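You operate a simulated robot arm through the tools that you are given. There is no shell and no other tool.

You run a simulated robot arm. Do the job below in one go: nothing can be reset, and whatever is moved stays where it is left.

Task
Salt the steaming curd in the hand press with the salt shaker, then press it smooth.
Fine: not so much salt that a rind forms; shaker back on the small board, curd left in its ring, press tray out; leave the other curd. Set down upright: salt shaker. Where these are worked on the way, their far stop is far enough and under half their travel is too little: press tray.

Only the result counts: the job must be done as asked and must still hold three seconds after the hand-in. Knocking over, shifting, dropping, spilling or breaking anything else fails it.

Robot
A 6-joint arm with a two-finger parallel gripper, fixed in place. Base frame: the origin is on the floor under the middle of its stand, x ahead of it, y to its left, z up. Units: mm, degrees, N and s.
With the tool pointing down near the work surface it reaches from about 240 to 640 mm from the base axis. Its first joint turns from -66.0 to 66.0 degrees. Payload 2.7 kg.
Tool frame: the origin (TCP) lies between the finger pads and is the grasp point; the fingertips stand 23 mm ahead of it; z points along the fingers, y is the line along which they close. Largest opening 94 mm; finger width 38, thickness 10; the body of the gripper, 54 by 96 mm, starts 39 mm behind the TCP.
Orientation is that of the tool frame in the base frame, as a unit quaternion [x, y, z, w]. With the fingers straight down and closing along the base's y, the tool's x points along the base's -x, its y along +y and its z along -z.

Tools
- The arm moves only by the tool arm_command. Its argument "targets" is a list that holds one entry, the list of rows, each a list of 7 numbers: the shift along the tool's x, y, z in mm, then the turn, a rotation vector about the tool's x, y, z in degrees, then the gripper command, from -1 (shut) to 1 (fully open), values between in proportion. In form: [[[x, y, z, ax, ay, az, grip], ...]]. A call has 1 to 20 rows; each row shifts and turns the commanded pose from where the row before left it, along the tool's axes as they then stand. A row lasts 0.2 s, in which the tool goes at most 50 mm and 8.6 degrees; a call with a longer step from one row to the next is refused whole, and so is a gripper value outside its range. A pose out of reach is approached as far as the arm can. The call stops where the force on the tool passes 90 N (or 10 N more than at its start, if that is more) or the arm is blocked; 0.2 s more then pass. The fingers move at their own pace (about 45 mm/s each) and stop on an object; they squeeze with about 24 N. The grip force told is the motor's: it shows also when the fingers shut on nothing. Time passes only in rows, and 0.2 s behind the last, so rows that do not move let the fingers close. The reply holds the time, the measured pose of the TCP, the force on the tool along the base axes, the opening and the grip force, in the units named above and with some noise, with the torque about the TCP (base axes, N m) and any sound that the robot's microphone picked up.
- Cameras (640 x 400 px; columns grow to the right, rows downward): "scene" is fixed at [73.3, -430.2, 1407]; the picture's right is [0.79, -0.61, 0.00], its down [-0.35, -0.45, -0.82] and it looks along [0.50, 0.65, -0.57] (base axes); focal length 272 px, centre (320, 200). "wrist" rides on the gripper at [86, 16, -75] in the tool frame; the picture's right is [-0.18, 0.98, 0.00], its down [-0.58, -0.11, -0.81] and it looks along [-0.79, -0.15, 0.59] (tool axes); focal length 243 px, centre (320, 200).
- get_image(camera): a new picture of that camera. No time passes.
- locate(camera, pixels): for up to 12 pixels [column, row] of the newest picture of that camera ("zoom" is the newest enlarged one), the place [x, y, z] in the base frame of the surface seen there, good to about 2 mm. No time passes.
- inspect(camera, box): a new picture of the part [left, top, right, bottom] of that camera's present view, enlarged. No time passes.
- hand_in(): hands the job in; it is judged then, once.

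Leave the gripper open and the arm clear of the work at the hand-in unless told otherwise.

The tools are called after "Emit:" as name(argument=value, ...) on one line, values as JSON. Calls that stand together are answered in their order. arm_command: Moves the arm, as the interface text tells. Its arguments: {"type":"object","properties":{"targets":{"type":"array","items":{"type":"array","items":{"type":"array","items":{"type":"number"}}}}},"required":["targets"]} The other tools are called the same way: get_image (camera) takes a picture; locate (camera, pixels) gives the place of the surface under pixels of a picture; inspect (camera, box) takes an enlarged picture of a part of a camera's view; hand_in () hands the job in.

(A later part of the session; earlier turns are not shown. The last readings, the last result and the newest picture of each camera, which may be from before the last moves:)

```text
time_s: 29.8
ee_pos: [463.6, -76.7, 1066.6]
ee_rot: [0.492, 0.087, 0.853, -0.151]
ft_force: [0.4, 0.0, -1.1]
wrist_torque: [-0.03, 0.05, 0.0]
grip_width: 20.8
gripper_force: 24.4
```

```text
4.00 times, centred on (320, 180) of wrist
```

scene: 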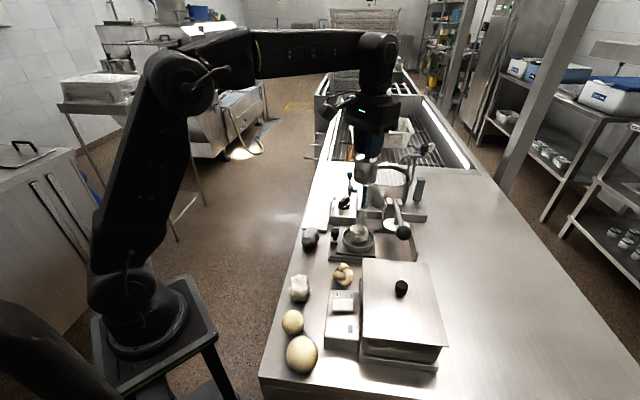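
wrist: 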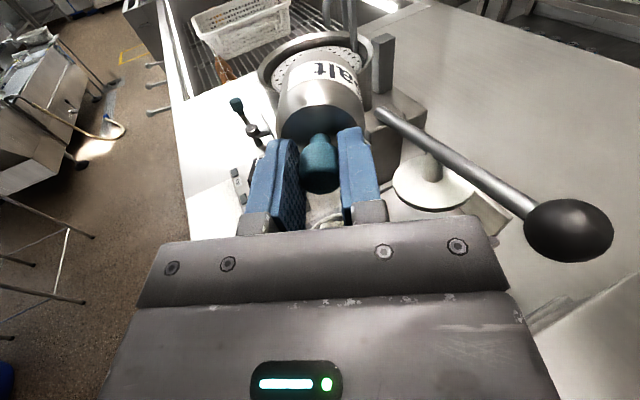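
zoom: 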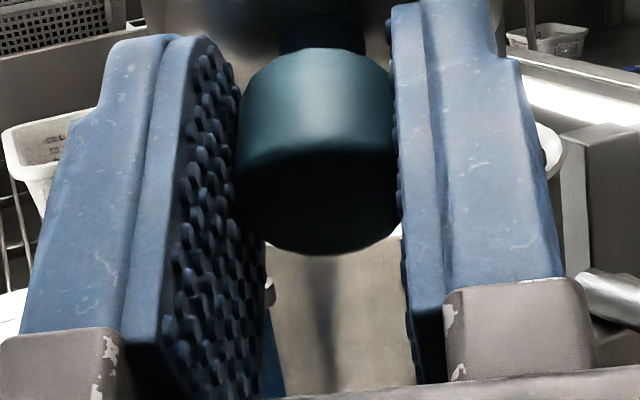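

Nothing falls when inverted either, so the outlet is probably in the base. I'll return the shaker upright by reversing the pitch.

Emit:
arm_command(targets=[[[1.4, 0, 0.05, 0, -4, 0, -1], [2.78, 0, 0.19, 0, -8, 0, -1], [2.78, 0, 0.19, 0, -8, 0, -1], [2.78, 0, 0.19, 0, -8, 0, -1], [2.78, 0, 0.19, 0, -8, 0, -1], [2.78, 0, 0.19, 0, -8, 0, -1], [2.78, 0, 0.19, 0, -8, 0, -1], [2.78, 0, 0.19, 0, -8, 0, -1], [2.78, 0, 0.19, 0, -8, 0, -1], [2.78, 0, 0.19, 0, -8, 0, -1], [2.78, 0, 0.19, 0, -8, 0, -1], [2.78, 0, 0.19, 0, -8, 0, -1], [2.78, 0, 0.19, 0, -8, 0, -1], [2.78, 0, 0.19, 0, -8, 0, -1], [2.78, 0, 0.19, 0, -8, 0, -1], [1.4, 0, 0.05, 0, -4, 0, -1]]])

Emit:
inspect(camera="scene", box=[330, 160, 400, 270])

```text
time_s: 33.2
ee_pos: [480.7, -69.0, 1094.7]
ee_rot: [0.985, 0.174, 0.0, 0.001]
ft_force: [-0.1, 0.7, -2.3]
wrist_torque: [0.0, 0.01, -0.01]
grip_width: 20.7
gripper_force: 23.6
```

```text
3.64 times, centred on (365, 215) of scene
```

zoom: 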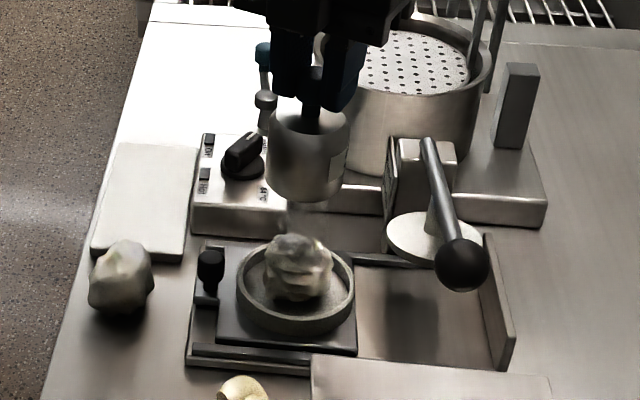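

Upright again over the curd. I'll move it 75 mm to +y to see the curd in plain light.

Emit:
arm_command(targets=[[[2, -5, 0, 0, 0, 0, -1], [4, -11, 0, 0, 0, 0, -1], [5, -14, 0, 0, 0, 0, -1], [5, -14, 0, 0, 0, 0, -1], [5, -14, 0, 0, 0, 0, -1], [3, -8, 0, 0, 0, 0, -1], [1.7, -4.5, 0, 0, 0, 0, -1]]])

Emit:
inspect(camera="scene", box=[335, 215, 385, 265])

Emit:
get_image(camera="wrist")

```text
time_s: 34.8
ee_pos: [479.7, 5.9, 1094.0]
ee_rot: [0.985, 0.174, 0.0, 0.0]
ft_force: [-0.3, 0.0, -1.6]
wrist_torque: [0.01, 0.02, 0.02]
grip_width: 21.1
gripper_force: 24.0
```

```text
8.00 times, centred on (360, 240) of scene
```

zoom: 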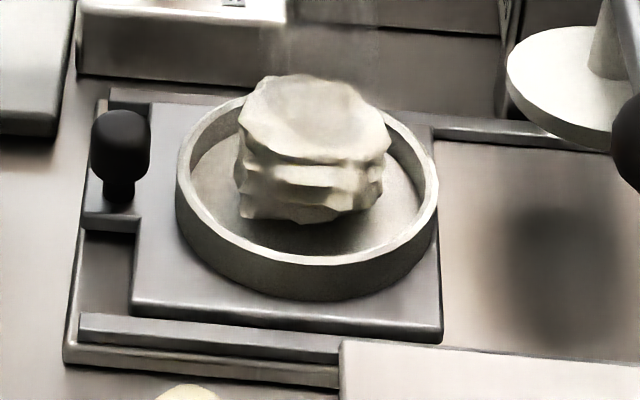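

```text
taken
```

wrist: 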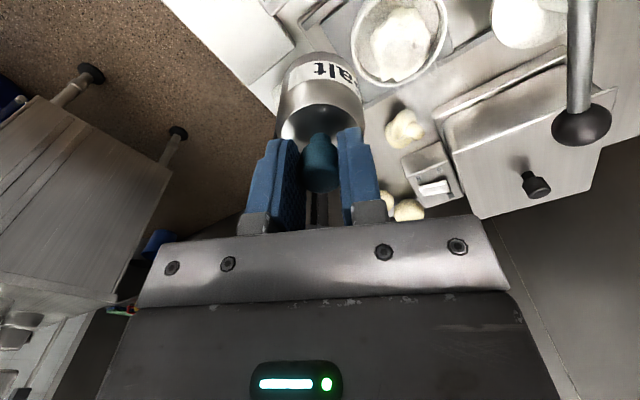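

The curd looks the same as at the start in the scene view. Enlarging the wrist view of the curd at (400,40).

Emit:
inspect(camera="wrist", box=[330, 0, 470, 90])

```text
4.44 times, centred on (400, 45) of wrist
```

zoom: 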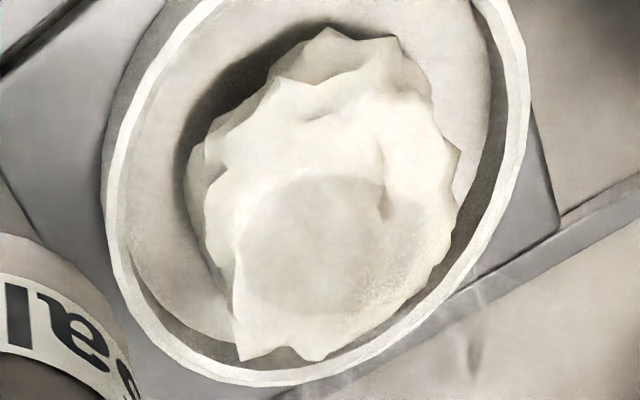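

There is a faint round patch on the curd's top; I need to know whether it is steam. I'll wait a moment and look again.

Emit:
arm_command(targets=[[[0, 0, 0, 0, 0, 0, -1], [0, 0, 0, 0, 0, 0, -1], [0, 0, 0, 0, 0, 0, -1]]])

Emit:
inspect(camera="wrist", box=[330, 0, 470, 90])

Emit:
inspect(camera="scene", box=[345, 215, 375, 245])

```text
time_s: 35.6
ee_pos: [480.7, 5.7, 1094.7]
ee_rot: [0.985, 0.174, 0.001, 0.001]
ft_force: [-0.2, 0.0, -1.6]
wrist_torque: [0.02, -0.01, 0.01]
grip_width: 20.9
gripper_force: 24.6
```

```text
4.44 times, centred on (400, 45) of wrist
```

zoom: 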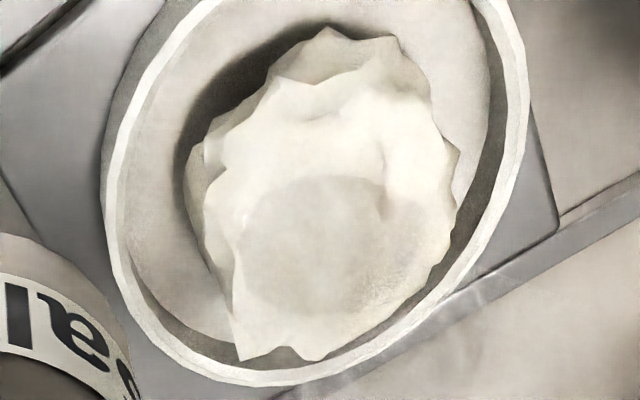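

```text
13.33 times, centred on (360, 230) of scene
```

zoom: 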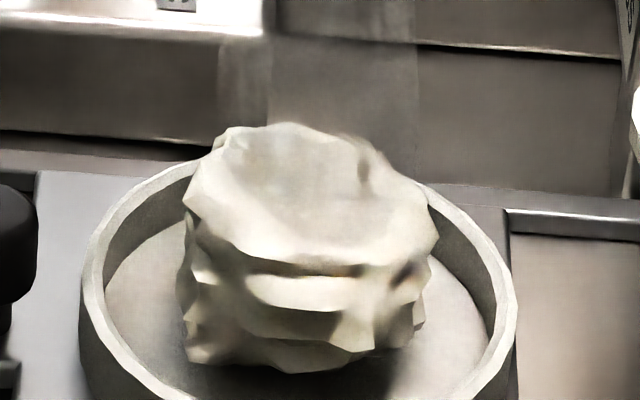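

The patch shifts with time, so it is steam; the curd is unsalted. I'll go back over the curd, lower, and try a stronger, longer upright shake (3 cycles of 50 mm).

Emit:
arm_command(targets=[[[-2, 5, 2, 0, 0, 0, -1], [-4, 11, 5, 0, 0, 0, -1], [-5, 14, 8, 0, 0, 0, -1], [-5, 14, 9, 0, 0, 0, -1], [-5, 14, 9, 0, 0, 0, -1], [-3, 8, 7, 0, 0, 0, -1], [-1.7, 4.5, 3, 0, 0, 0, -1], [0, 0, 0, 0, 0, 0, -1], [0, 0, -50, 0, 0, 0, -1], [0, 0, 50, 0, 0, 0, -1], [0, 0, -50, 0, 0, 0, -1], [0, 0, 50, 0, 0, 0, -1], [0, 0, -50, 0, 0, 0, -1], [0, 0, 50, 0, 0, 0, -1], [0, 0, 0, 0, 0, 0, -1]]])

Emit:
inspect(camera="scene", box=[330, 190, 400, 270])

Emit:
inspect(camera="wrist", box=[250, 0, 410, 100])

```text
time_s: 38.8
ee_pos: [481.8, -69.3, 1052.2]
ee_rot: [0.985, 0.174, 0.0, 0.001]
ft_force: [-0.9, -0.6, -1.1]
wrist_torque: [-0.02, -0.01, 0.01]
grip_width: 21.1
gripper_force: 23.9
```

```text
5.00 times, centred on (365, 230) of scene
```

zoom: 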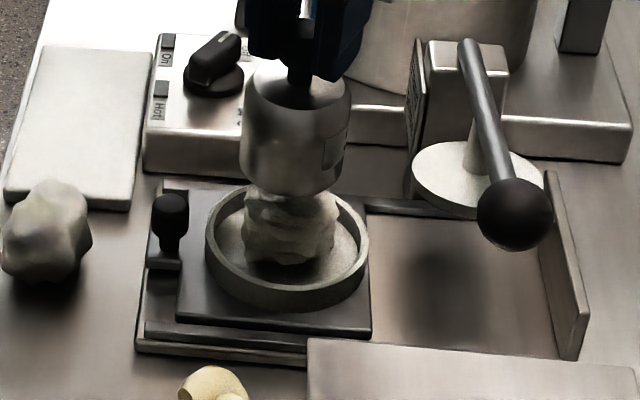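

```text
4.00 times, centred on (330, 50) of wrist
```

zoom: 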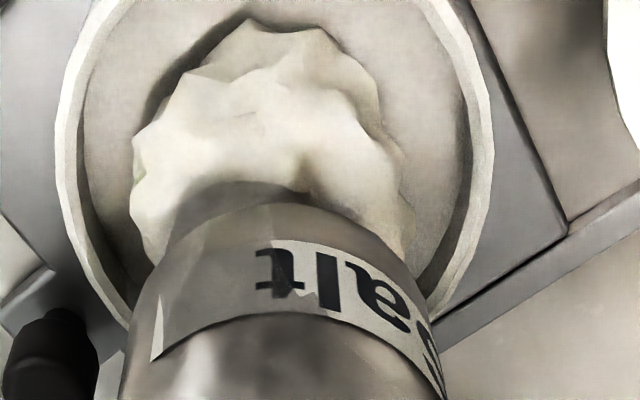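

Vertical shaking upright gives nothing. I'll test a sideways shake upright (±20 mm across the curd).

Emit:
arm_command(targets=[[[20, 0, 0, 0, 0, 0, -1], [-40, 0, 0, 0, 0, 0, -1], [40, 0, 0, 0, 0, 0, -1], [-40, 0, 0, 0, 0, 0, -1], [20, 0, 0, 0, 0, 0, -1], [0, 0, 0, 0, 0, 0, -1]]])

Emit:
inspect(camera="scene", box=[330, 190, 400, 270])

Emit:
inspect(camera="wrist", box=[250, 0, 410, 100])

```text
time_s: 40.2
ee_pos: [480.0, -69.4, 1052.4]
ee_rot: [0.985, 0.173, 0.0, -0.001]
ft_force: [-1.3, 0.2, -0.6]
wrist_torque: [0.01, 0.01, 0.03]
grip_width: 20.9
gripper_force: 23.2
```

```text
5.00 times, centred on (365, 230) of scene
```

zoom: 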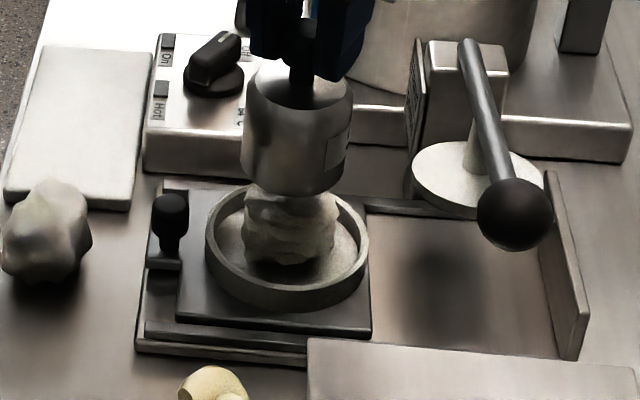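

```text
4.00 times, centred on (330, 50) of wrist
```

zoom: 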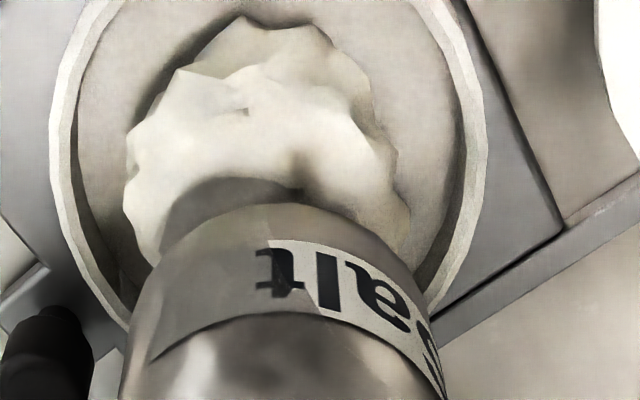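

Still nothing. I want to see the shaker's underside: I'll raise it 120 mm and tip it sideways so that its base faces the scene camera. First raise.

Emit:
arm_command(targets=[[[0, 0, -6, 0, 0, 0, -1], [0, 0, -14, 0, 0, 0, -1], [0, 0, -20, 0, 0, 0, -1], [0, 0, -20, 0, 0, 0, -1], [0, 0, -20, 0, 0, 0, -1], [0, 0, -20, 0, 0, 0, -1], [0, 0, -14, 0, 0, 0, -1], [0, 0, -6, 0, 0, 0, -1], [0, 0, 0, -4, 0, 0, -1], [0, 0, 0, -8, 0, 0, -1], [0, 0, 0, -8, 0, 0, -1], [0, 0, 0, -8, 0, 0, -1], [0, 0, 0, -8, 0, 0, -1], [0, 0, 0, -4, 0, 0, -1]]])

Emit:
inspect(camera="scene", box=[300, 80, 440, 240])

```text
time_s: 43.2
ee_pos: [504.9, -112.1, 1215.6]
ee_rot: [0.926, 0.166, 0.057, 0.335]
ft_force: [-0.6, -0.6, -1.2]
wrist_torque: [0.03, 0.06, 0.02]
grip_width: 21.0
gripper_force: 24.3
out of reach, approached as far as the arm can: row 12, 13, 14
```

```text
2.50 times, centred on (370, 160) of scene
```

zoom: 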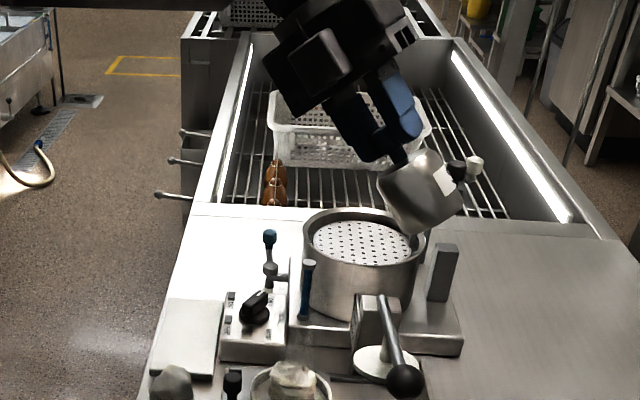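

That tilt ran into a wrist limit and the position drifted to (505,-112,1216). I'll tilt back to vertical and unwind the tool's yaw.

Emit:
arm_command(targets=[[[0, 0, 0, 4, 0, 0, -1], [0, 0, 0, 8, 0, 0, -1], [0, 0, 0, 8, 0, 0, -1], [0, 0, 0, 8, 0, 0, -1], [0, 0, 0, 8, 0, 0, -1], [0, 0, 0, 3.6, 0, 0, -1], [0, 0, 0, 0, 0, -4, -1], [0, 0, 0, 0, 0, -8, -1], [0, 0, 0, 0, 0, -8, -1], [0, 0, 0, 0, 0, -8, -1], [0, 0, 0, 0, 0, -8, -1], [0, 0, 0, 0, 0, -8, -1], [0, 0, 0, 0, 0, -8, -1], [0, 0, 0, 0, 0, -8, -1], [0, 0, 0, 0, 0, -8, -1], [0, 0, 0, 0, 0, -8, -1], [0, 0, 0, 0, 0, -8, -1], [0, 0, 0, 0, 0, -8, -1]]])

```text
time_s: 47.0
ee_pos: [502.6, -112.0, 1215.5]
ee_rot: [0.557, 0.83, -0.002, 0.003]
ft_force: [0.6, 0.2, -2.0]
wrist_torque: [0.0, -0.01, 0.01]
grip_width: 20.8
gripper_force: 24.3
```

Yaw is now about 68°. Unwinding the remaining 68° and shifting back over the curd at z≈1180.

Emit:
arm_command(targets=[[[0, 0, 0, 0, 0, -8, -1], [0, 0, 0, 0, 0, -8, -1], [0, 0, 0, 0, 0, -8, -1], [0, 0, 0, 0, 0, -8, -1], [0, 0, 0, 0, 0, -8, -1], [0, 0, 0, 0, 0, -8, -1], [0, 0, 0, 0, 0, -8, -1], [0, 0, 0, 0, 0, -8, -1], [0, 0, 0, 0, 0, -3.8, -1], [5, 9, 7, 0, 0, 0, -1], [6, 12, 10, 0, 0, 0, -1], [6, 12, 10, 0, 0, 0, -1], [5, 10, 8, 0, 0, 0, -1]]])

```text
time_s: 49.8
ee_pos: [484.3, -68.7, 1181.4]
ee_rot: [0.001, 1.0, -0.004, 0.002]
ft_force: [-1.1, 0.2, -1.6]
wrist_torque: [0.0, 0.0, -0.02]
grip_width: 20.9
gripper_force: 24.1
```

Back over the curd with plain orientation. Now tipping sideways about tool x so the base turns toward -y (scene camera side), 40° first.

Emit:
arm_command(targets=[[[0, 0, 0, 4, 0, 0, -1], [0, 0, 0, 8, 0, 0, -1], [0, 0, 0, 8, 0, 0, -1], [0, 0, 0, 8, 0, 0, -1], [0, 0, 0, 8, 0, 0, -1], [0, 0, 0, 4, 0, 0, -1]]])

Emit:
inspect(camera="scene", box=[300, 80, 440, 240])

```text
time_s: 51.2
ee_pos: [481.9, -68.6, 1181.1]
ee_rot: [0.001, 0.938, -0.347, 0.002]
ft_force: [-1.8, 0.0, -2.1]
wrist_torque: [0.05, 0.01, -0.01]
grip_width: 21.1
gripper_force: 24.1
```

```text
2.50 times, centred on (370, 160) of scene
```

zoom: 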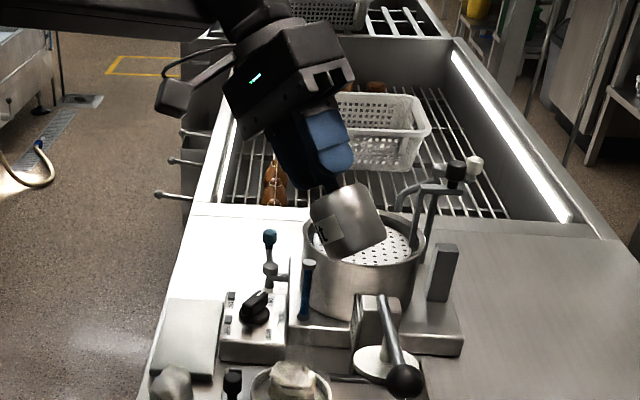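

The sideways tip works. Continuing 50° more so the base shows.

Emit:
arm_command(targets=[[[0, 0, 0, 4, 0, 0, -1], [0, 0, 0, 8, 0, 0, -1], [0, 0, 0, 8, 0, 0, -1], [0, 0, 0, 8, 0, 0, -1], [0, 0, 0, 8, 0, 0, -1], [0, 0, 0, 8, 0, 0, -1], [0, 0, 0, 6, 0, 0, -1]]])

Emit:
inspect(camera="scene", box=[300, 80, 440, 240])

```text
time_s: 52.8
ee_pos: [481.9, -68.9, 1181.5]
ee_rot: [-0.002, -0.704, 0.71, 0.0]
ft_force: [0.6, 0.5, -0.5]
wrist_torque: [0.04, -0.01, 0.02]
grip_width: 20.8
gripper_force: 23.8
```

```text
2.50 times, centred on (370, 160) of scene
```

zoom: 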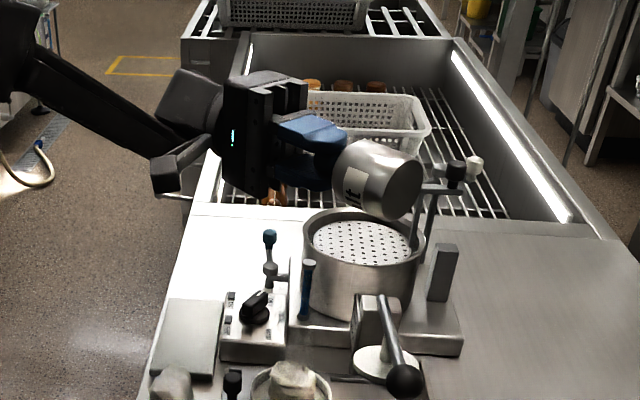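

The base is just edge-on at right. Tipping 30° further so the base faces the camera.

Emit:
arm_command(targets=[[[0, 0, 0, 4, 0, 0, -1], [0, 0, 0, 8, 0, 0, -1], [0, 0, 0, 8, 0, 0, -1], [0, 0, 0, 8, 0, 0, -1], [0, 0, 0, 4, 0, 0, -1]]])

Emit:
inspect(camera="scene", box=[340, 90, 420, 180])

```text
time_s: 54.0
ee_pos: [496.0, -88.8, 1192.1]
ee_rot: [0.002, -0.484, 0.875, -0.002]
ft_force: [0.8, -0.1, -1.9]
wrist_torque: [0.06, 0.02, -0.01]
grip_width: 21.1
gripper_force: 23.6
out of reach, approached as far as the arm can: row 4, 5
```

```text
4.44 times, centred on (380, 135) of scene
```

zoom: 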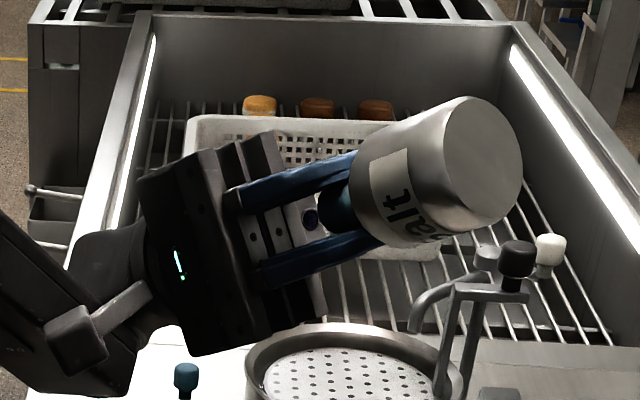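

The base is a plain closed disc, so the salt must come out at the top and the shaker has to be turned well over. I'll put it back on the board and re-grip it by the body from the side. First tilt back upright.

Emit:
arm_command(targets=[[[0, 0, 0, -4, 0, 0, -1], [0, 0, 0, -8, 0, 0, -1], [0, 0, 0, -8, 0, 0, -1], [0, 0, 0, -8, 0, 0, -1], [0, 0, 0, -8, 0, 0, -1], [0, 0, 0, -8, 0, 0, -1], [0, 0, 0, -8, 0, 0, -1], [0, 0, 0, -8, 0, 0, -1], [0, 0, 0, -8, 0, 0, -1], [0, 0, 0, -8, 0, 0, -1], [0, 0, 0, -8, 0, 0, -1], [0, 0, 0, -8, 0, 0, -1], [0, 0, 0, -8, 0, 0, -1], [0, 0, 0, -8, 0, 0, -1], [0, 0, 0, -8, 0, 0, -1], [0, 0, 0, -6.1, 0, 0, -1]]])

Emit:
inspect(camera="scene", box=[300, 60, 440, 240])

```text
time_s: 57.4
ee_pos: [496.8, -89.0, 1194.0]
ee_rot: [0.0, 1.0, -0.001, 0.001]
ft_force: [-0.3, -0.3, -1.2]
wrist_torque: [0.02, -0.01, 0.0]
grip_width: 20.6
gripper_force: 23.9
```

```text
2.22 times, centred on (370, 150) of scene
```

zoom: 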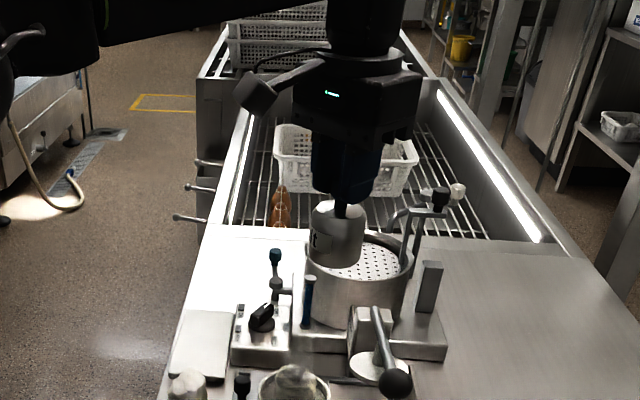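

No spill visible. Now carrying the shaker back above the board centre (479,105.5), lowering to about z=1094 on the way.

Emit:
arm_command(targets=[[[0, 4, 0, 0, 0, 0, -1], [1, 9, 0, 0, 0, 0, -1], [1.5, 13, 0, 0, 0, 0, -1], [1.5, 15, 10, 0, 0, 0, -1], [1.5, 15, 10, 0, 0, 0, -1], [1.5, 15, 10, 0, 0, 0, -1], [1.5, 15, 10, 0, 0, 0, -1], [1.5, 15, 10, 0, 0, 0, -1], [1.5, 15, 10, 0, 0, 0, -1], [1.5, 15, 10, 0, 0, 0, -1], [1.5, 15, 10, 0, 0, 0, -1], [1.5, 15, 10, 0, 0, 0, -1], [1.5, 15, 10, 0, 0, 0, -1], [0, 11, 0, 0, 0, 0, -1], [0, 6, 0, 0, 0, 0, -1], [0, 2, 0, 0, 0, 0, -1], [0, 0, 0, 0, 0, 0, -1]]])

```text
time_s: 61.0
ee_pos: [479.3, 107.0, 1092.0]
ee_rot: [0.001, 1.0, -0.003, 0.002]
ft_force: [-0.3, -0.3, -1.0]
wrist_torque: [-0.03, 0.01, -0.03]
grip_width: 20.8
gripper_force: 23.7
```

Above the board centre. Lowering to about z=985, then I'll feel for the board in small steps.

Emit:
arm_command(targets=[[[0, 0, 6, 0, 0, 0, -1], [0, 0, 12, 0, 0, 0, -1], [0, 0, 16, 0, 0, 0, -1], [0, 0, 18, 0, 0, 0, -1], [0, 0, 18, 0, 0, 0, -1], [0, 0, 16, 0, 0, 0, -1], [0, 0, 12, 0, 0, 0, -1], [0, 0, 7, 0, 0, 0, -1], [0, 0, 0, 0, 0, 0, -1]]])

Emit:
inspect(camera="scene", box=[290, 160, 370, 230])

```text
time_s: 63.0
ee_pos: [480.2, 105.9, 987.5]
ee_rot: [0.001, 1.0, -0.003, 0.001]
ft_force: [0.1, 1.0, -2.2]
wrist_torque: [-0.02, 0.03, 0.0]
grip_width: 21.2
gripper_force: 24.1
```

```text
5.71 times, centred on (330, 195) of scene
```

zoom: 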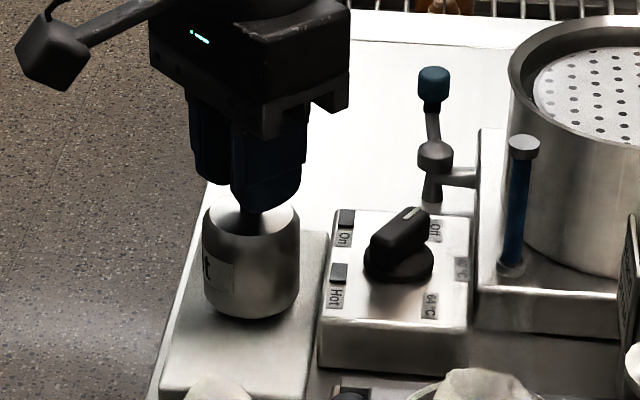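

The shaker hangs upright about 10 mm above the board. Lowering in small steps until the board is felt.

Emit:
arm_command(targets=[[[0, 0, 3, 0, 0, 0, -1], [0, 0, 3, 0, 0, 0, -1], [0, 0, 2, 0, 0, 0, -1], [0, 0, 1, 0, 0, 0, -1], [0, 0, 0, 0, 0, 0, -1]]])

```text
time_s: 64.2
ee_pos: [480.8, 106.1, 980.3]
ee_rot: [0.002, 1.0, -0.001, 0.004]
ft_force: [-2.9, 1.6, 22.2]
wrist_torque: [0.08, 0.33, 0.0]
grip_width: 21.0
gripper_force: 23.6
```

Board contact at 22 N. Relieving 1 mm and then opening the fingers.

Emit:
arm_command(targets=[[[0, 0, -0.7, 0, 0, 0, -1], [0, 0, 0, 0, 0, 0, -1]]])

```text
time_s: 64.8
ee_pos: [481.4, 106.8, 979.7]
ee_rot: [0.001, 1.0, -0.001, 0.004]
ft_force: [3.2, 0.0, 22.4]
wrist_torque: [-0.03, -0.36, -0.02]
grip_width: 21.0
gripper_force: 23.6
```

Still 22 N; easing up another 1.5 mm.

Emit:
arm_command(targets=[[[0, 0, -1.5, 0, 0, 0, -1], [0, 0, 0, 0, 0, 0, -1]]])

```text
time_s: 65.4
ee_pos: [480.8, 106.0, 980.0]
ee_rot: [0.002, 1.0, -0.002, 0.001]
ft_force: [5.0, -1.2, 12.0]
wrist_torque: [0.03, -0.67, -0.05]
grip_width: 21.1
gripper_force: 23.8
```

Force down to 12 N. Easing 1 mm more and opening.

Emit:
arm_command(targets=[[[0, 0, -1, 0, 0, 0, -1], [0, 0, 0, 0, 0, 0, -1]]])

Emit:
inspect(camera="scene", box=[290, 160, 370, 230])

Emit:
get_image(camera="wrist")

```text
time_s: 66.0
ee_pos: [478.6, 105.1, 979.8]
ee_rot: [0.002, 1.0, -0.003, -0.001]
ft_force: [1.0, 0.4, 1.9]
wrist_torque: [0.02, -0.16, 0.01]
grip_width: 21.1
gripper_force: 24.0
```

```text
5.71 times, centred on (330, 195) of scene
```

zoom: 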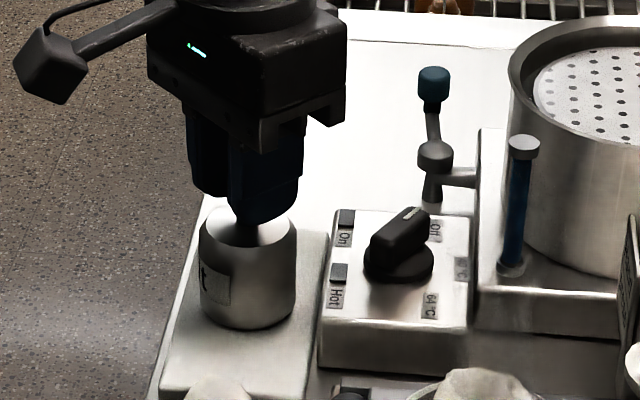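

```text
taken
```

wrist: 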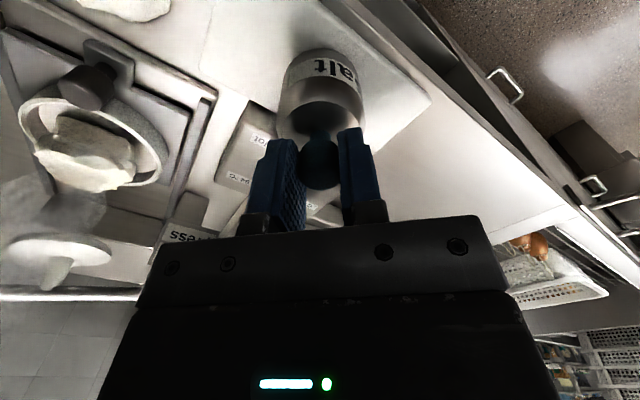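

Almost no load now; the shaker stands on the board. Opening the fingers.

Emit:
arm_command(targets=[[[0, 0, 0, 0, 0, 0, -0.4], [0, 0, 0, 0, 0, 0, -0.2], [0, 0, 0, 0, 0, 0, 0.1], [0, 0, 0, 0, 0, 0, 0.1]]])

Emit:
get_image(camera="wrist")

Emit:
inspect(camera="scene", box=[290, 160, 370, 230])

```text
time_s: 67.0
ee_pos: [479.3, 106.6, 981.1]
ee_rot: [0.001, 1.0, -0.003, 0.001]
ft_force: [-0.3, -0.4, 0.0]
wrist_torque: [0.02, -0.01, -0.01]
grip_width: 51.4
gripper_force: 0.0
```

```text
taken
```

wrist: 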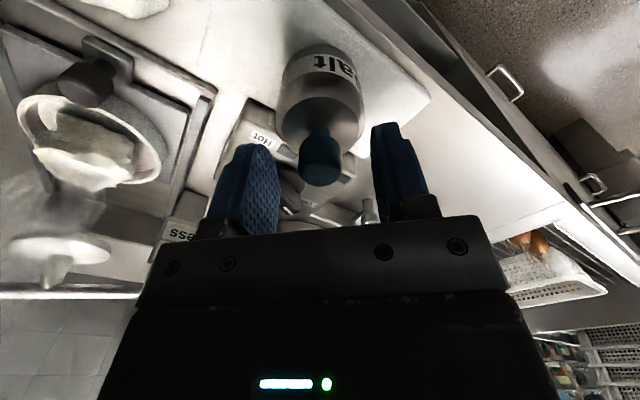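

```text
5.71 times, centred on (330, 195) of scene
```

zoom: 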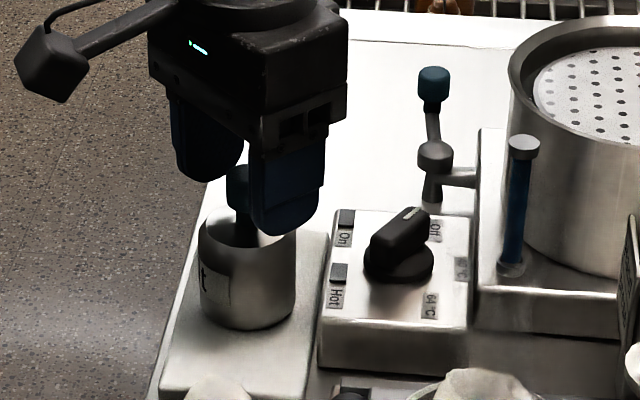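

The shaker stands upright. Raising clear to about z=1080.

Emit:
arm_command(targets=[[[0, 0, -10, 0, 0, 0, 0.5], [0, 0, -20, 0, 0, 0, 1], [0, 0, -25, 0, 0, 0, 1], [0, 0, -25, 0, 0, 0, 1], [0, 0, -20, 0, 0, 0, 1]]])

Emit:
inspect(camera="scene", box=[290, 160, 370, 230])

Emit:
get_image(camera="scene")

```text
time_s: 68.2
ee_pos: [480.2, 108.2, 1082.6]
ee_rot: [0.001, 1.0, -0.003, 0.001]
ft_force: [0.5, 0.5, 0.5]
wrist_torque: [0.02, -0.01, 0.02]
grip_width: 93.9
gripper_force: 0.1
```

```text
5.71 times, centred on (330, 195) of scene
```

zoom: 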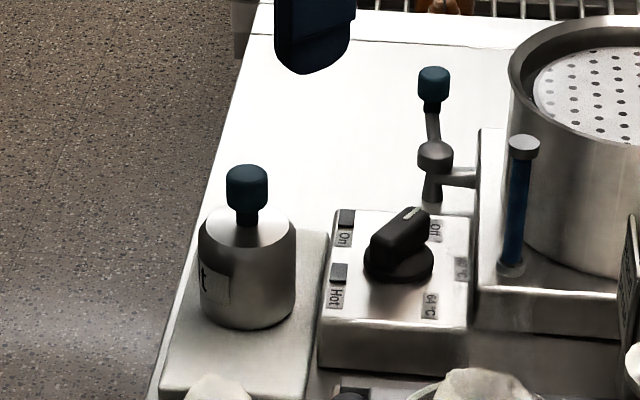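

```text
taken
```

scene: 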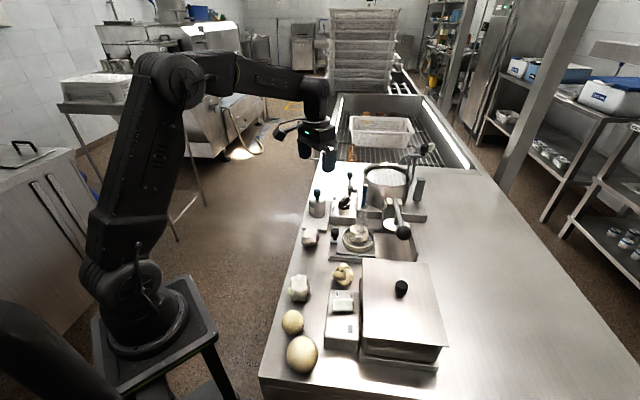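

Re-measuring the shaker and the table's near edge for the side grip.

Emit:
locate(camera="zoom", pixels=[[200, 260], [295, 260], [247, 170], [228, 190], [267, 190], [235, 320], [250, 225], [205, 220], [150, 390], [220, 210], [255, 40], [180, 330]])

Emit:
locate(camera="scene", pixels=[[300, 240], [293, 268], [307, 210], [312, 190], [321, 160], [330, 130], [315, 158], [310, 175], [290, 215], [280, 200], [312, 233], [265, 390]])

```text
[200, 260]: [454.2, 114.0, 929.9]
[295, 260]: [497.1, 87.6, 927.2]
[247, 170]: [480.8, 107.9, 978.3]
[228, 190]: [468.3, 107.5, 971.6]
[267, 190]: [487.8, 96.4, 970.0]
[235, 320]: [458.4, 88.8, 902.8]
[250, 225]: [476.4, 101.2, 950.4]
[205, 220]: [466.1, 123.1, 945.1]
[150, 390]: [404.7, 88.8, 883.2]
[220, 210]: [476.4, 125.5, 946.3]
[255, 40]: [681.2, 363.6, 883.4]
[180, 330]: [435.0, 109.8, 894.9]
```

```text
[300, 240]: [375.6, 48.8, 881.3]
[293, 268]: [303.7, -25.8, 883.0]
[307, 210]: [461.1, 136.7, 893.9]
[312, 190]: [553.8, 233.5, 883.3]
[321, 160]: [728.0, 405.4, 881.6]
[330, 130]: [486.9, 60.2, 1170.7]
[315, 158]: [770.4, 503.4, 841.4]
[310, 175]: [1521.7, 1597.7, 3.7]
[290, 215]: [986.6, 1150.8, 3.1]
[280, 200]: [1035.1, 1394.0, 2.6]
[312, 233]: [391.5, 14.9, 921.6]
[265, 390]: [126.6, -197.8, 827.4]
```

Shaker axis is at (479.5,107); the table's near edge is only about 39 mm from it, so a side grip from off the table (heading about -30°) is free. I'll move off to (386,161,1083) and turn the tool to that heading.

Emit:
arm_command(targets=[[[10, 6, 0, 0, 0, 0, 1], [18, 10, 0, 0, 0, 0, 1], [20, 11, 0, 0, 0, 0, 1], [20, 11, 0, 0, 0, 0, 1], [16, 10, 0, 0, 0, 0, 1], [10, 6, 0, 0, 0, 0, 1], [0, 0, 0, 0, 0, 7, 1], [0, 0, 0, 0, 0, 8, 1], [0, 0, 0, 0, 0, 8, 1], [0, 0, 0, 0, 0, 7, 1], [0, 0, 0, 0, -4, 0, 1], [0, 0, 0, 0, -8, 0, 1], [0, 0, 0, 0, -8, 0, 1], [0, 0, 0, 0, -8, 0, 1], [0, 0, 0, 0, -8, 0, 1], [0, 0, 0, 0, -4, 0, 1]]])

Emit:
get_image(camera="scene")

```text
time_s: 71.6
ee_pos: [385.3, 160.6, 1079.2]
ee_rot: [0.244, 0.907, -0.09, 0.332]
ft_force: [0.3, -0.8, -0.7]
wrist_torque: [0.01, 0.02, 0.01]
grip_width: 93.9
gripper_force: 0.0
```

```text
taken
```

scene: 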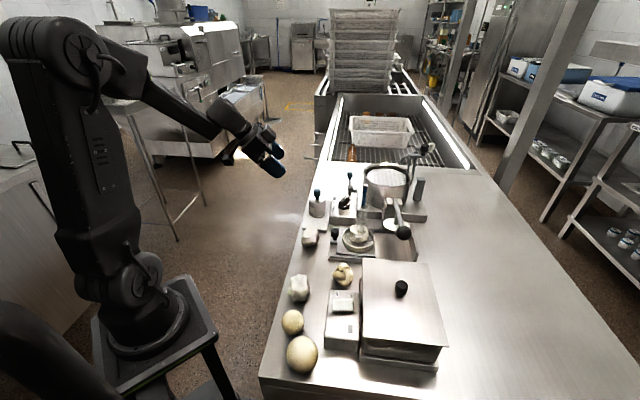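

The tool pitches well at 40°. Pitching on to 80°.

Emit:
arm_command(targets=[[[0, 0, 0, 0, -4, 0, 1], [0, 0, 0, 0, -8, 0, 1], [0, 0, 0, 0, -8, 0, 1], [0, 0, 0, 0, -8, 0, 1], [0, 0, 0, 0, -8, 0, 1], [0, 0, 0, 0, -4, 0, 1], [0, 0, 0, 0, 0, 0, 1]]])

Emit:
get_image(camera="scene")

Emit:
get_image(camera="wrist")

```text
time_s: 73.2
ee_pos: [386.0, 160.2, 1080.5]
ee_rot: [0.197, 0.738, -0.169, 0.623]
ft_force: [0.4, 0.4, -0.4]
wrist_torque: [0.03, -0.01, -0.01]
grip_width: 94.0
gripper_force: 0.1
```

```text
taken
```

scene: 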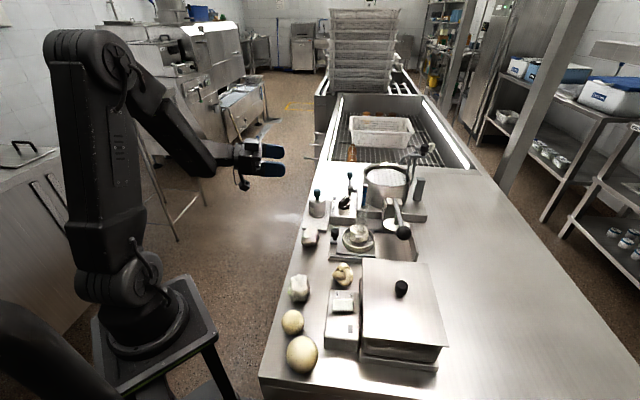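

```text
taken
```

wrist: 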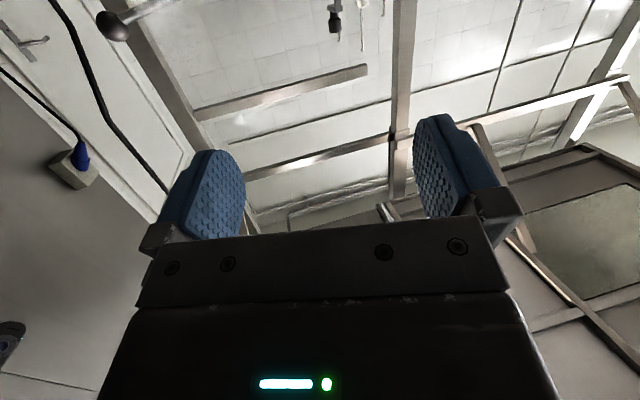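

The tool is at heading -30°, pitched 80°, as planned. Before gripping, I'll test in free air that the tool can roll half a turn about its axis (needed for inverting the shaker).

Emit:
arm_command(targets=[[[0, 0, 0, 0, 0, -8.5, 1], [0, 0, 0, 0, 0, -8.5, 1], [0, 0, 0, 0, 0, -8.5, 1], [0, 0, 0, 0, 0, -8.5, 1], [0, 0, 0, 0, 0, -8.5, 1], [0, 0, 0, 0, 0, -8.5, 1], [0, 0, 0, 0, 0, -8.5, 1], [0, 0, 0, 0, 0, -8.5, 1], [0, 0, 0, 0, 0, -8.5, 1], [0, 0, 0, 0, 0, -8.5, 1], [0, 0, 0, 0, 0, -8.5, 1], [0, 0, 0, 0, 0, -8.5, 1], [0, 0, 0, 0, 0, -8.5, 1], [0, 0, 0, 0, 0, -8.5, 1], [0, 0, 0, 0, 0, -8.5, 1], [0, 0, 0, 0, 0, -8.5, 1], [0, 0, 0, 0, 0, -8.5, 1], [0, 0, 0, 0, 0, -8.5, 1], [0, 0, 0, 0, 0, -8.5, 1], [0, 0, 0, 0, 0, -8.5, 1]]])

```text
time_s: 77.4
ee_pos: [385.9, 159.9, 1081.4]
ee_rot: [0.719, -0.26, 0.634, 0.114]
ft_force: [-0.1, 0.3, 0.1]
wrist_torque: [-0.04, -0.04, 0.02]
grip_width: 94.0
gripper_force: 0.0
```

Half a turn is reachable. Rolling back to the grip orientation.

Emit:
arm_command(targets=[[[0, 0, 0, 0, 0, 8.5, 1], [0, 0, 0, 0, 0, 8.5, 1], [0, 0, 0, 0, 0, 8.5, 1], [0, 0, 0, 0, 0, 8.5, 1], [0, 0, 0, 0, 0, 8.5, 1], [0, 0, 0, 0, 0, 8.5, 1], [0, 0, 0, 0, 0, 8.5, 1], [0, 0, 0, 0, 0, 8.5, 1], [0, 0, 0, 0, 0, 8.5, 1], [0, 0, 0, 0, 0, 8.5, 1], [0, 0, 0, 0, 0, 8.5, 1], [0, 0, 0, 0, 0, 8.5, 1], [0, 0, 0, 0, 0, 8.5, 1], [0, 0, 0, 0, 0, 8.5, 1], [0, 0, 0, 0, 0, 8.5, 1], [0, 0, 0, 0, 0, 8.5, 1], [0, 0, 0, 0, 0, 8.5, 1], [0, 0, 0, 0, 0, 8.5, 1], [0, 0, 0, 0, 0, 8.5, 1], [0, 0, 0, 0, 0, 8.5, 1]]])

```text
time_s: 81.6
ee_pos: [386.2, 160.7, 1081.4]
ee_rot: [0.2, 0.738, -0.169, 0.622]
ft_force: [-0.1, 0.3, -0.3]
wrist_torque: [0.02, -0.01, 0.0]
grip_width: 94.2
gripper_force: 0.0
```

Back in grip orientation. Lowering off the table to z≈944 with the opening reduced to about 72 mm.

Emit:
arm_command(targets=[[[6, 0, 1, 0, 0, 0, 0.53], [12, 0, 2, 0, 0, 0, 0.53], [15, 0, 2.5, 0, 0, 0, 0.53], [17, 0, 3, 0, 0, 0, 0.53], [17, 0, 3, 0, 0, 0, 0.53], [17, 0, 3, 0, 0, 0, 0.53], [17, 0, 3, 0, 0, 0, 0.53], [15, 0, 2.5, 0, 0, 0, 0.53], [12, 0, 2, 0, 0, 0, 0.53], [7, 0, 1, 0, 0, 0, 0.53], [0, 0, 0, 0, 0, 0, 0.53]]])

Emit:
inspect(camera="scene", box=[220, 140, 380, 260])

Emit:
get_image(camera="wrist")

```text
time_s: 84.0
ee_pos: [384.2, 159.4, 942.9]
ee_rot: [0.198, 0.738, -0.169, 0.623]
ft_force: [-0.3, -0.1, 0.4]
wrist_torque: [-0.01, 0.02, -0.03]
grip_width: 71.9
gripper_force: 0.0
```

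```text
3.33 times, centred on (300, 200) of scene
```

zoom: 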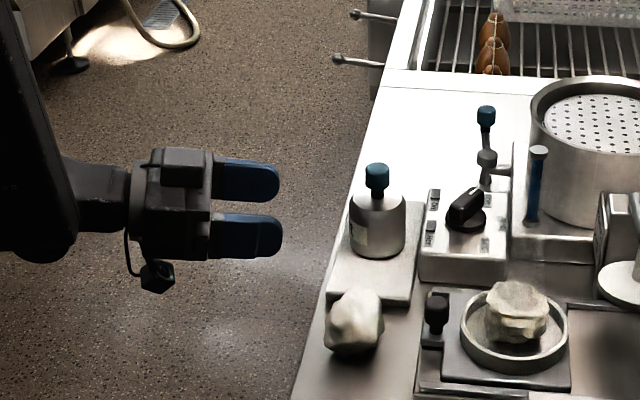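

```text
taken
```

wrist: 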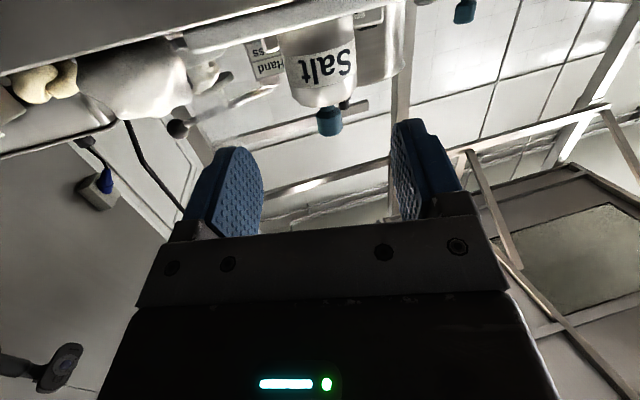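

The fingers point straight at the shaker (wrist view at (320,70)). Advancing 80 mm along the tool axis.

Emit:
arm_command(targets=[[[0, 0.5, 8, 0, 0, 0, 0.53], [0, 0.5, 12, 0, 0, 0, 0.53], [0, 0.5, 14, 0, 0, 0, 0.53], [0, 0, 14, 0, 0, 0, 0.53], [0, 0, 14, 0, 0, 0, 0.53], [0, 0, 12, 0, 0, 0, 0.53], [0, 0, 6, 0, 0, 0, 0.53], [0, 0, 0, 0, 0, 0, 0.53]]])

Emit:
inspect(camera="scene", box=[260, 160, 380, 250])

Emit:
get_image(camera="wrist")

```text
time_s: 85.8
ee_pos: [453.7, 121.8, 929.6]
ee_rot: [0.198, 0.739, -0.169, 0.622]
ft_force: [-0.5, -0.7, -0.5]
wrist_torque: [-0.01, 0.03, -0.01]
grip_width: 71.7
gripper_force: 0.0
```

```text
4.44 times, centred on (320, 205) of scene
```

zoom: 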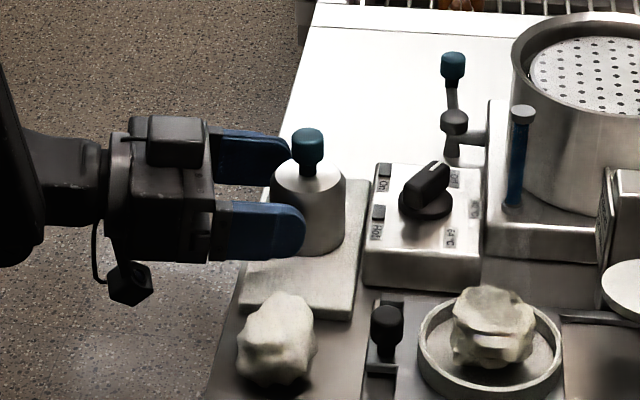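

```text
taken
```

wrist: 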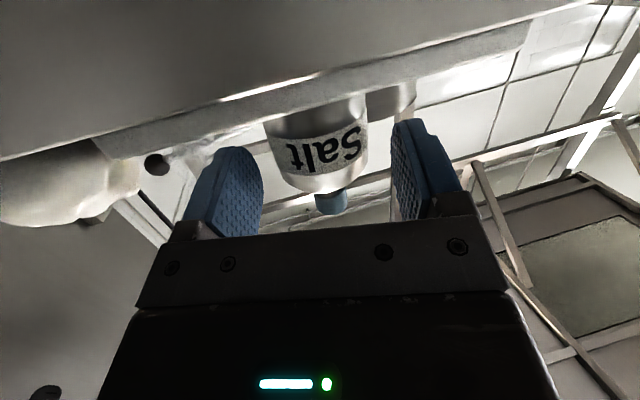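

Well aligned, shaker centred between the pads. Advancing 28 mm more.

Emit:
arm_command(targets=[[[0, 0, 8, 0, 0, 0, 0.53], [0, 0, 10, 0, 0, 0, 0.53], [0, 0, 7, 0, 0, 0, 0.53], [0, 0, 3, 0, 0, 0, 0.53], [0, 0, 0, 0, 0, 0, 0.53]]])

Emit:
inspect(camera="scene", box=[280, 170, 370, 240])

Emit:
get_image(camera="wrist")

```text
time_s: 87.0
ee_pos: [478.6, 107.8, 925.1]
ee_rot: [0.198, 0.738, -0.169, 0.622]
ft_force: [-0.2, -0.5, -0.1]
wrist_torque: [0.0, 0.03, -0.02]
grip_width: 72.1
gripper_force: 0.0
```

```text
5.71 times, centred on (325, 205) of scene
```

zoom: 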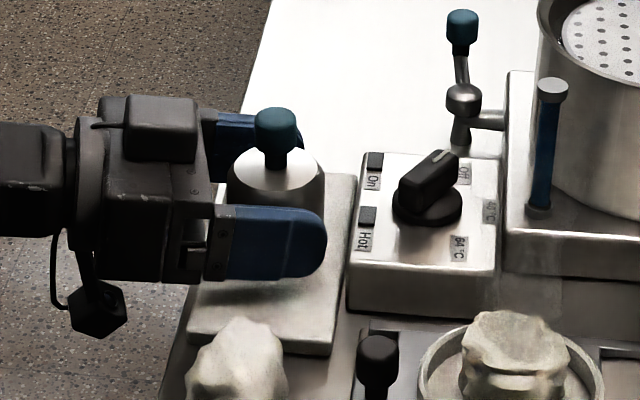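

```text
taken
```

wrist: 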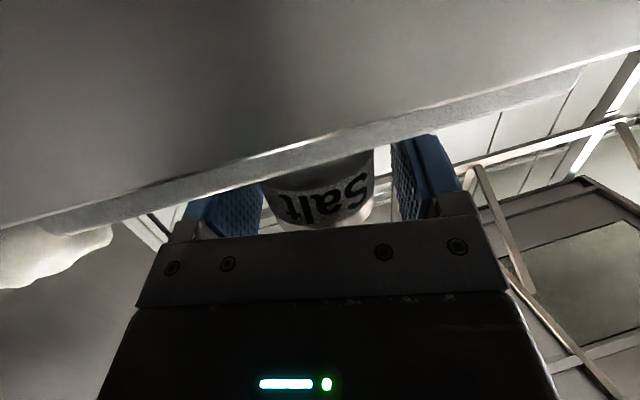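

The TCP is at the shaker's axis, no contact. Closing on the body.

Emit:
arm_command(targets=[[[0, 0, 0, 0, 0, 0, 0.2], [0, 0, 0, 0, 0, 0, 0], [0, 0, 0, 0, 0, 0, -0.5], [0, 0, 0, 0, 0, 0, -1], [0, 0, 0, 0, 0, 0, -1]]])

```text
time_s: 88.2
ee_pos: [477.7, 107.7, 925.8]
ee_rot: [0.198, 0.738, -0.169, 0.623]
ft_force: [-0.4, -0.4, 0.3]
wrist_torque: [0.0, 0.01, 0.0]
grip_width: 51.0
gripper_force: 24.4
```

Gripped at 51 mm with 24 N. Lifting straight up gently about 40 mm.

Emit:
arm_command(targets=[[[-2, 0, -0.33, 0, 0, 0, -1], [-4, 0, -0.67, 0, 0, 0, -1], [-8, 0, -1.33, 0, 0, 0, -1], [-10, 0, -1.67, 0, 0, 0, -1], [-10, 0, -1.67, 0, 0, 0, -1], [-5, 0, -0.83, 0, 0, 0, -1], [0, 0, 0, 0, 0, 0, -1]]])

Emit:
inspect(camera="scene", box=[280, 150, 390, 240])

```text
time_s: 89.8
ee_pos: [478.3, 107.9, 965.6]
ee_rot: [0.198, 0.739, -0.169, 0.622]
ft_force: [0.2, 0.2, -1.6]
wrist_torque: [-0.02, 0.03, -0.02]
grip_width: 51.1
gripper_force: 24.2
```

```text
4.44 times, centred on (335, 195) of scene
```

zoom: 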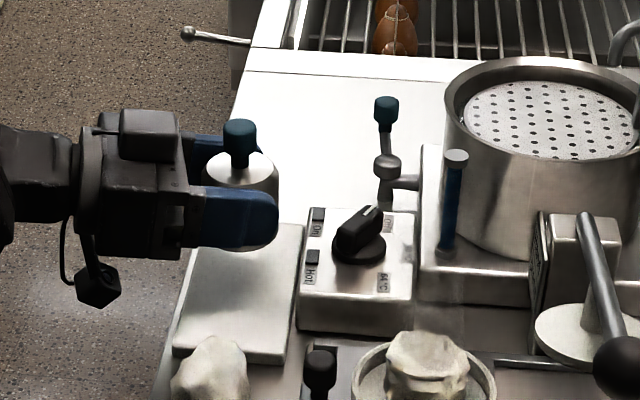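

The shaker is held well. Raising to about z=1110.

Emit:
arm_command(targets=[[[-6, 0, -1, 0, 0, 0, -1], [-12, 0, -2, 0, 0, 0, -1], [-18, 0, -3, 0, 0, 0, -1], [-20, 0, -3.4, 0, 0, 0, -1], [-20, 0, -3.4, 0, 0, 0, -1], [-20, 0, -3.4, 0, 0, 0, -1], [-19, 0, -3.2, 0, 0, 0, -1], [-15, 0, -2.5, 0, 0, 0, -1], [-9, 0, -1.5, 0, 0, 0, -1], [-4, 0, -0.8, 0, 0, 0, -1]]])

```text
time_s: 92.0
ee_pos: [478.9, 107.7, 1110.6]
ee_rot: [0.197, 0.739, -0.168, 0.621]
ft_force: [-0.4, 0.1, -1.1]
wrist_torque: [-0.01, -0.02, -0.05]
grip_width: 51.0
gripper_force: 24.0
```

At z≈1110. Moving across to above the curd (481,-69).

Emit:
arm_command(targets=[[[-0.3, -3, 1.8, 0, 0, 0, -1], [-0.7, -7, 4.2, 0, 0, 0, -1], [-1, -11, 6.5, 0, 0, 0, -1], [-1.2, -12.5, 7.4, 0, 0, 0, -1], [-1.2, -12.5, 7.4, 0, 0, 0, -1], [-1.2, -12.5, 7.4, 0, 0, 0, -1], [-1.2, -12.5, 7.4, 0, 0, 0, -1], [-1.2, -12.5, 7.4, 0, 0, 0, -1], [-1.2, -12.5, 7.4, 0, 0, 0, -1], [-1.2, -12.5, 7.4, 0, 0, 0, -1], [-1.2, -12.5, 7.4, 0, 0, 0, -1], [-1.2, -12.5, 7.4, 0, 0, 0, -1], [-1, -11, 6.5, 0, 0, 0, -1], [-0.7, -7, 4.2, 0, 0, 0, -1], [-0.3, -1.5, 0.9, 0, 0, 0, -1], [0, 0, 0, 0, 0, 0, -1]]])

Emit:
inspect(camera="scene", box=[260, 130, 420, 260])

```text
time_s: 95.4
ee_pos: [482.5, -69.2, 1110.2]
ee_rot: [0.198, 0.738, -0.169, 0.622]
ft_force: [0.8, -0.3, -1.0]
wrist_torque: [-0.03, 0.0, -0.02]
grip_width: 51.3
gripper_force: 24.1
```

```text
3.08 times, centred on (340, 195) of scene
```

zoom: 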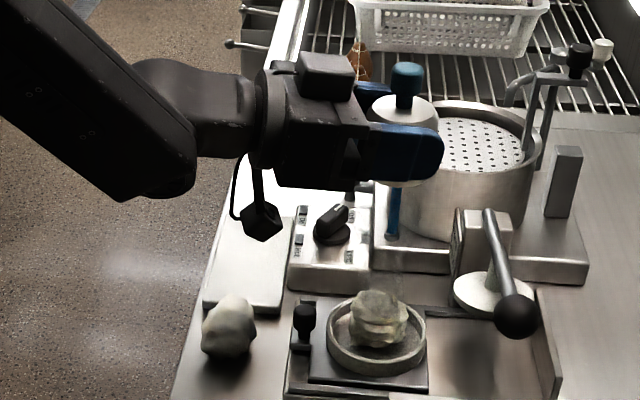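

The shaker is over the curd. Stage 1: offset the tool 30 mm sideways (so the outlet stays over the curd as it turns), then roll to 120°, where nothing flowed before.

Emit:
arm_command(targets=[[[0, -6, 0, 0, 0, 0, -1], [0, -12, 0, 0, 0, 0, -1], [0, -12, 0, 0, 0, 0, -1], [0, 0, 0, 0, 0, -5, -1], [0, 0, 0, 0, 0, -8, -1], [0, 0, 0, 0, 0, -8, -1], [0, 0, 0, 0, 0, -8, -1], [0, 0, 0, 0, 0, -8, -1], [0, 0, 0, 0, 0, -8, -1], [0, 0, 0, 0, 0, -8, -1], [0, 0, 0, 0, 0, -8, -1], [0, 0, 0, 0, 0, -8, -1], [0, 0, 0, 0, 0, -8, -1], [0, 0, 0, 0, 0, -8, -1], [0, 0, 0, 0, 0, -8, -1], [0, 0, 0, 0, 0, -8, -1], [0, 0, 0, 0, 0, -8, -1], [0, 0, 0, 0, 0, -8, -1], [0, 0, 0, 0, 0, -3, -1]]])

Emit:
inspect(camera="scene", box=[260, 130, 420, 260])

Emit:
get_image(camera="wrist")

```text
time_s: 99.4
ee_pos: [466.4, -95.5, 1110.7]
ee_rot: [0.541, -0.541, 0.623, -0.164]
ft_force: [0.0, -0.3, -1.8]
wrist_torque: [0.02, 0.0, 0.03]
grip_width: 51.1
gripper_force: 23.8
```

```text
3.08 times, centred on (340, 195) of scene
```

zoom: 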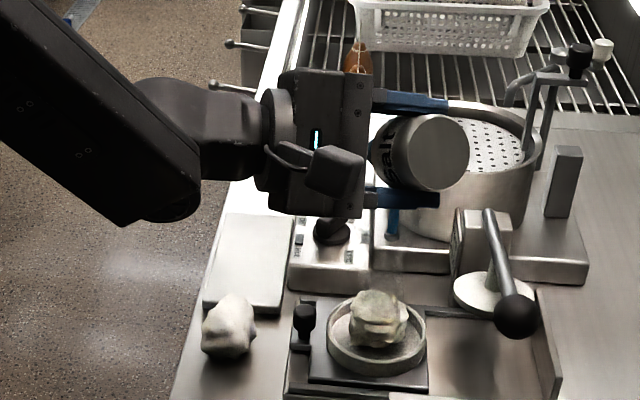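

```text
taken
```

wrist: 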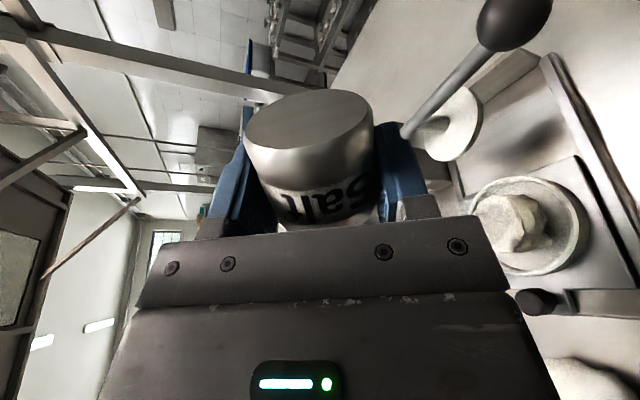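

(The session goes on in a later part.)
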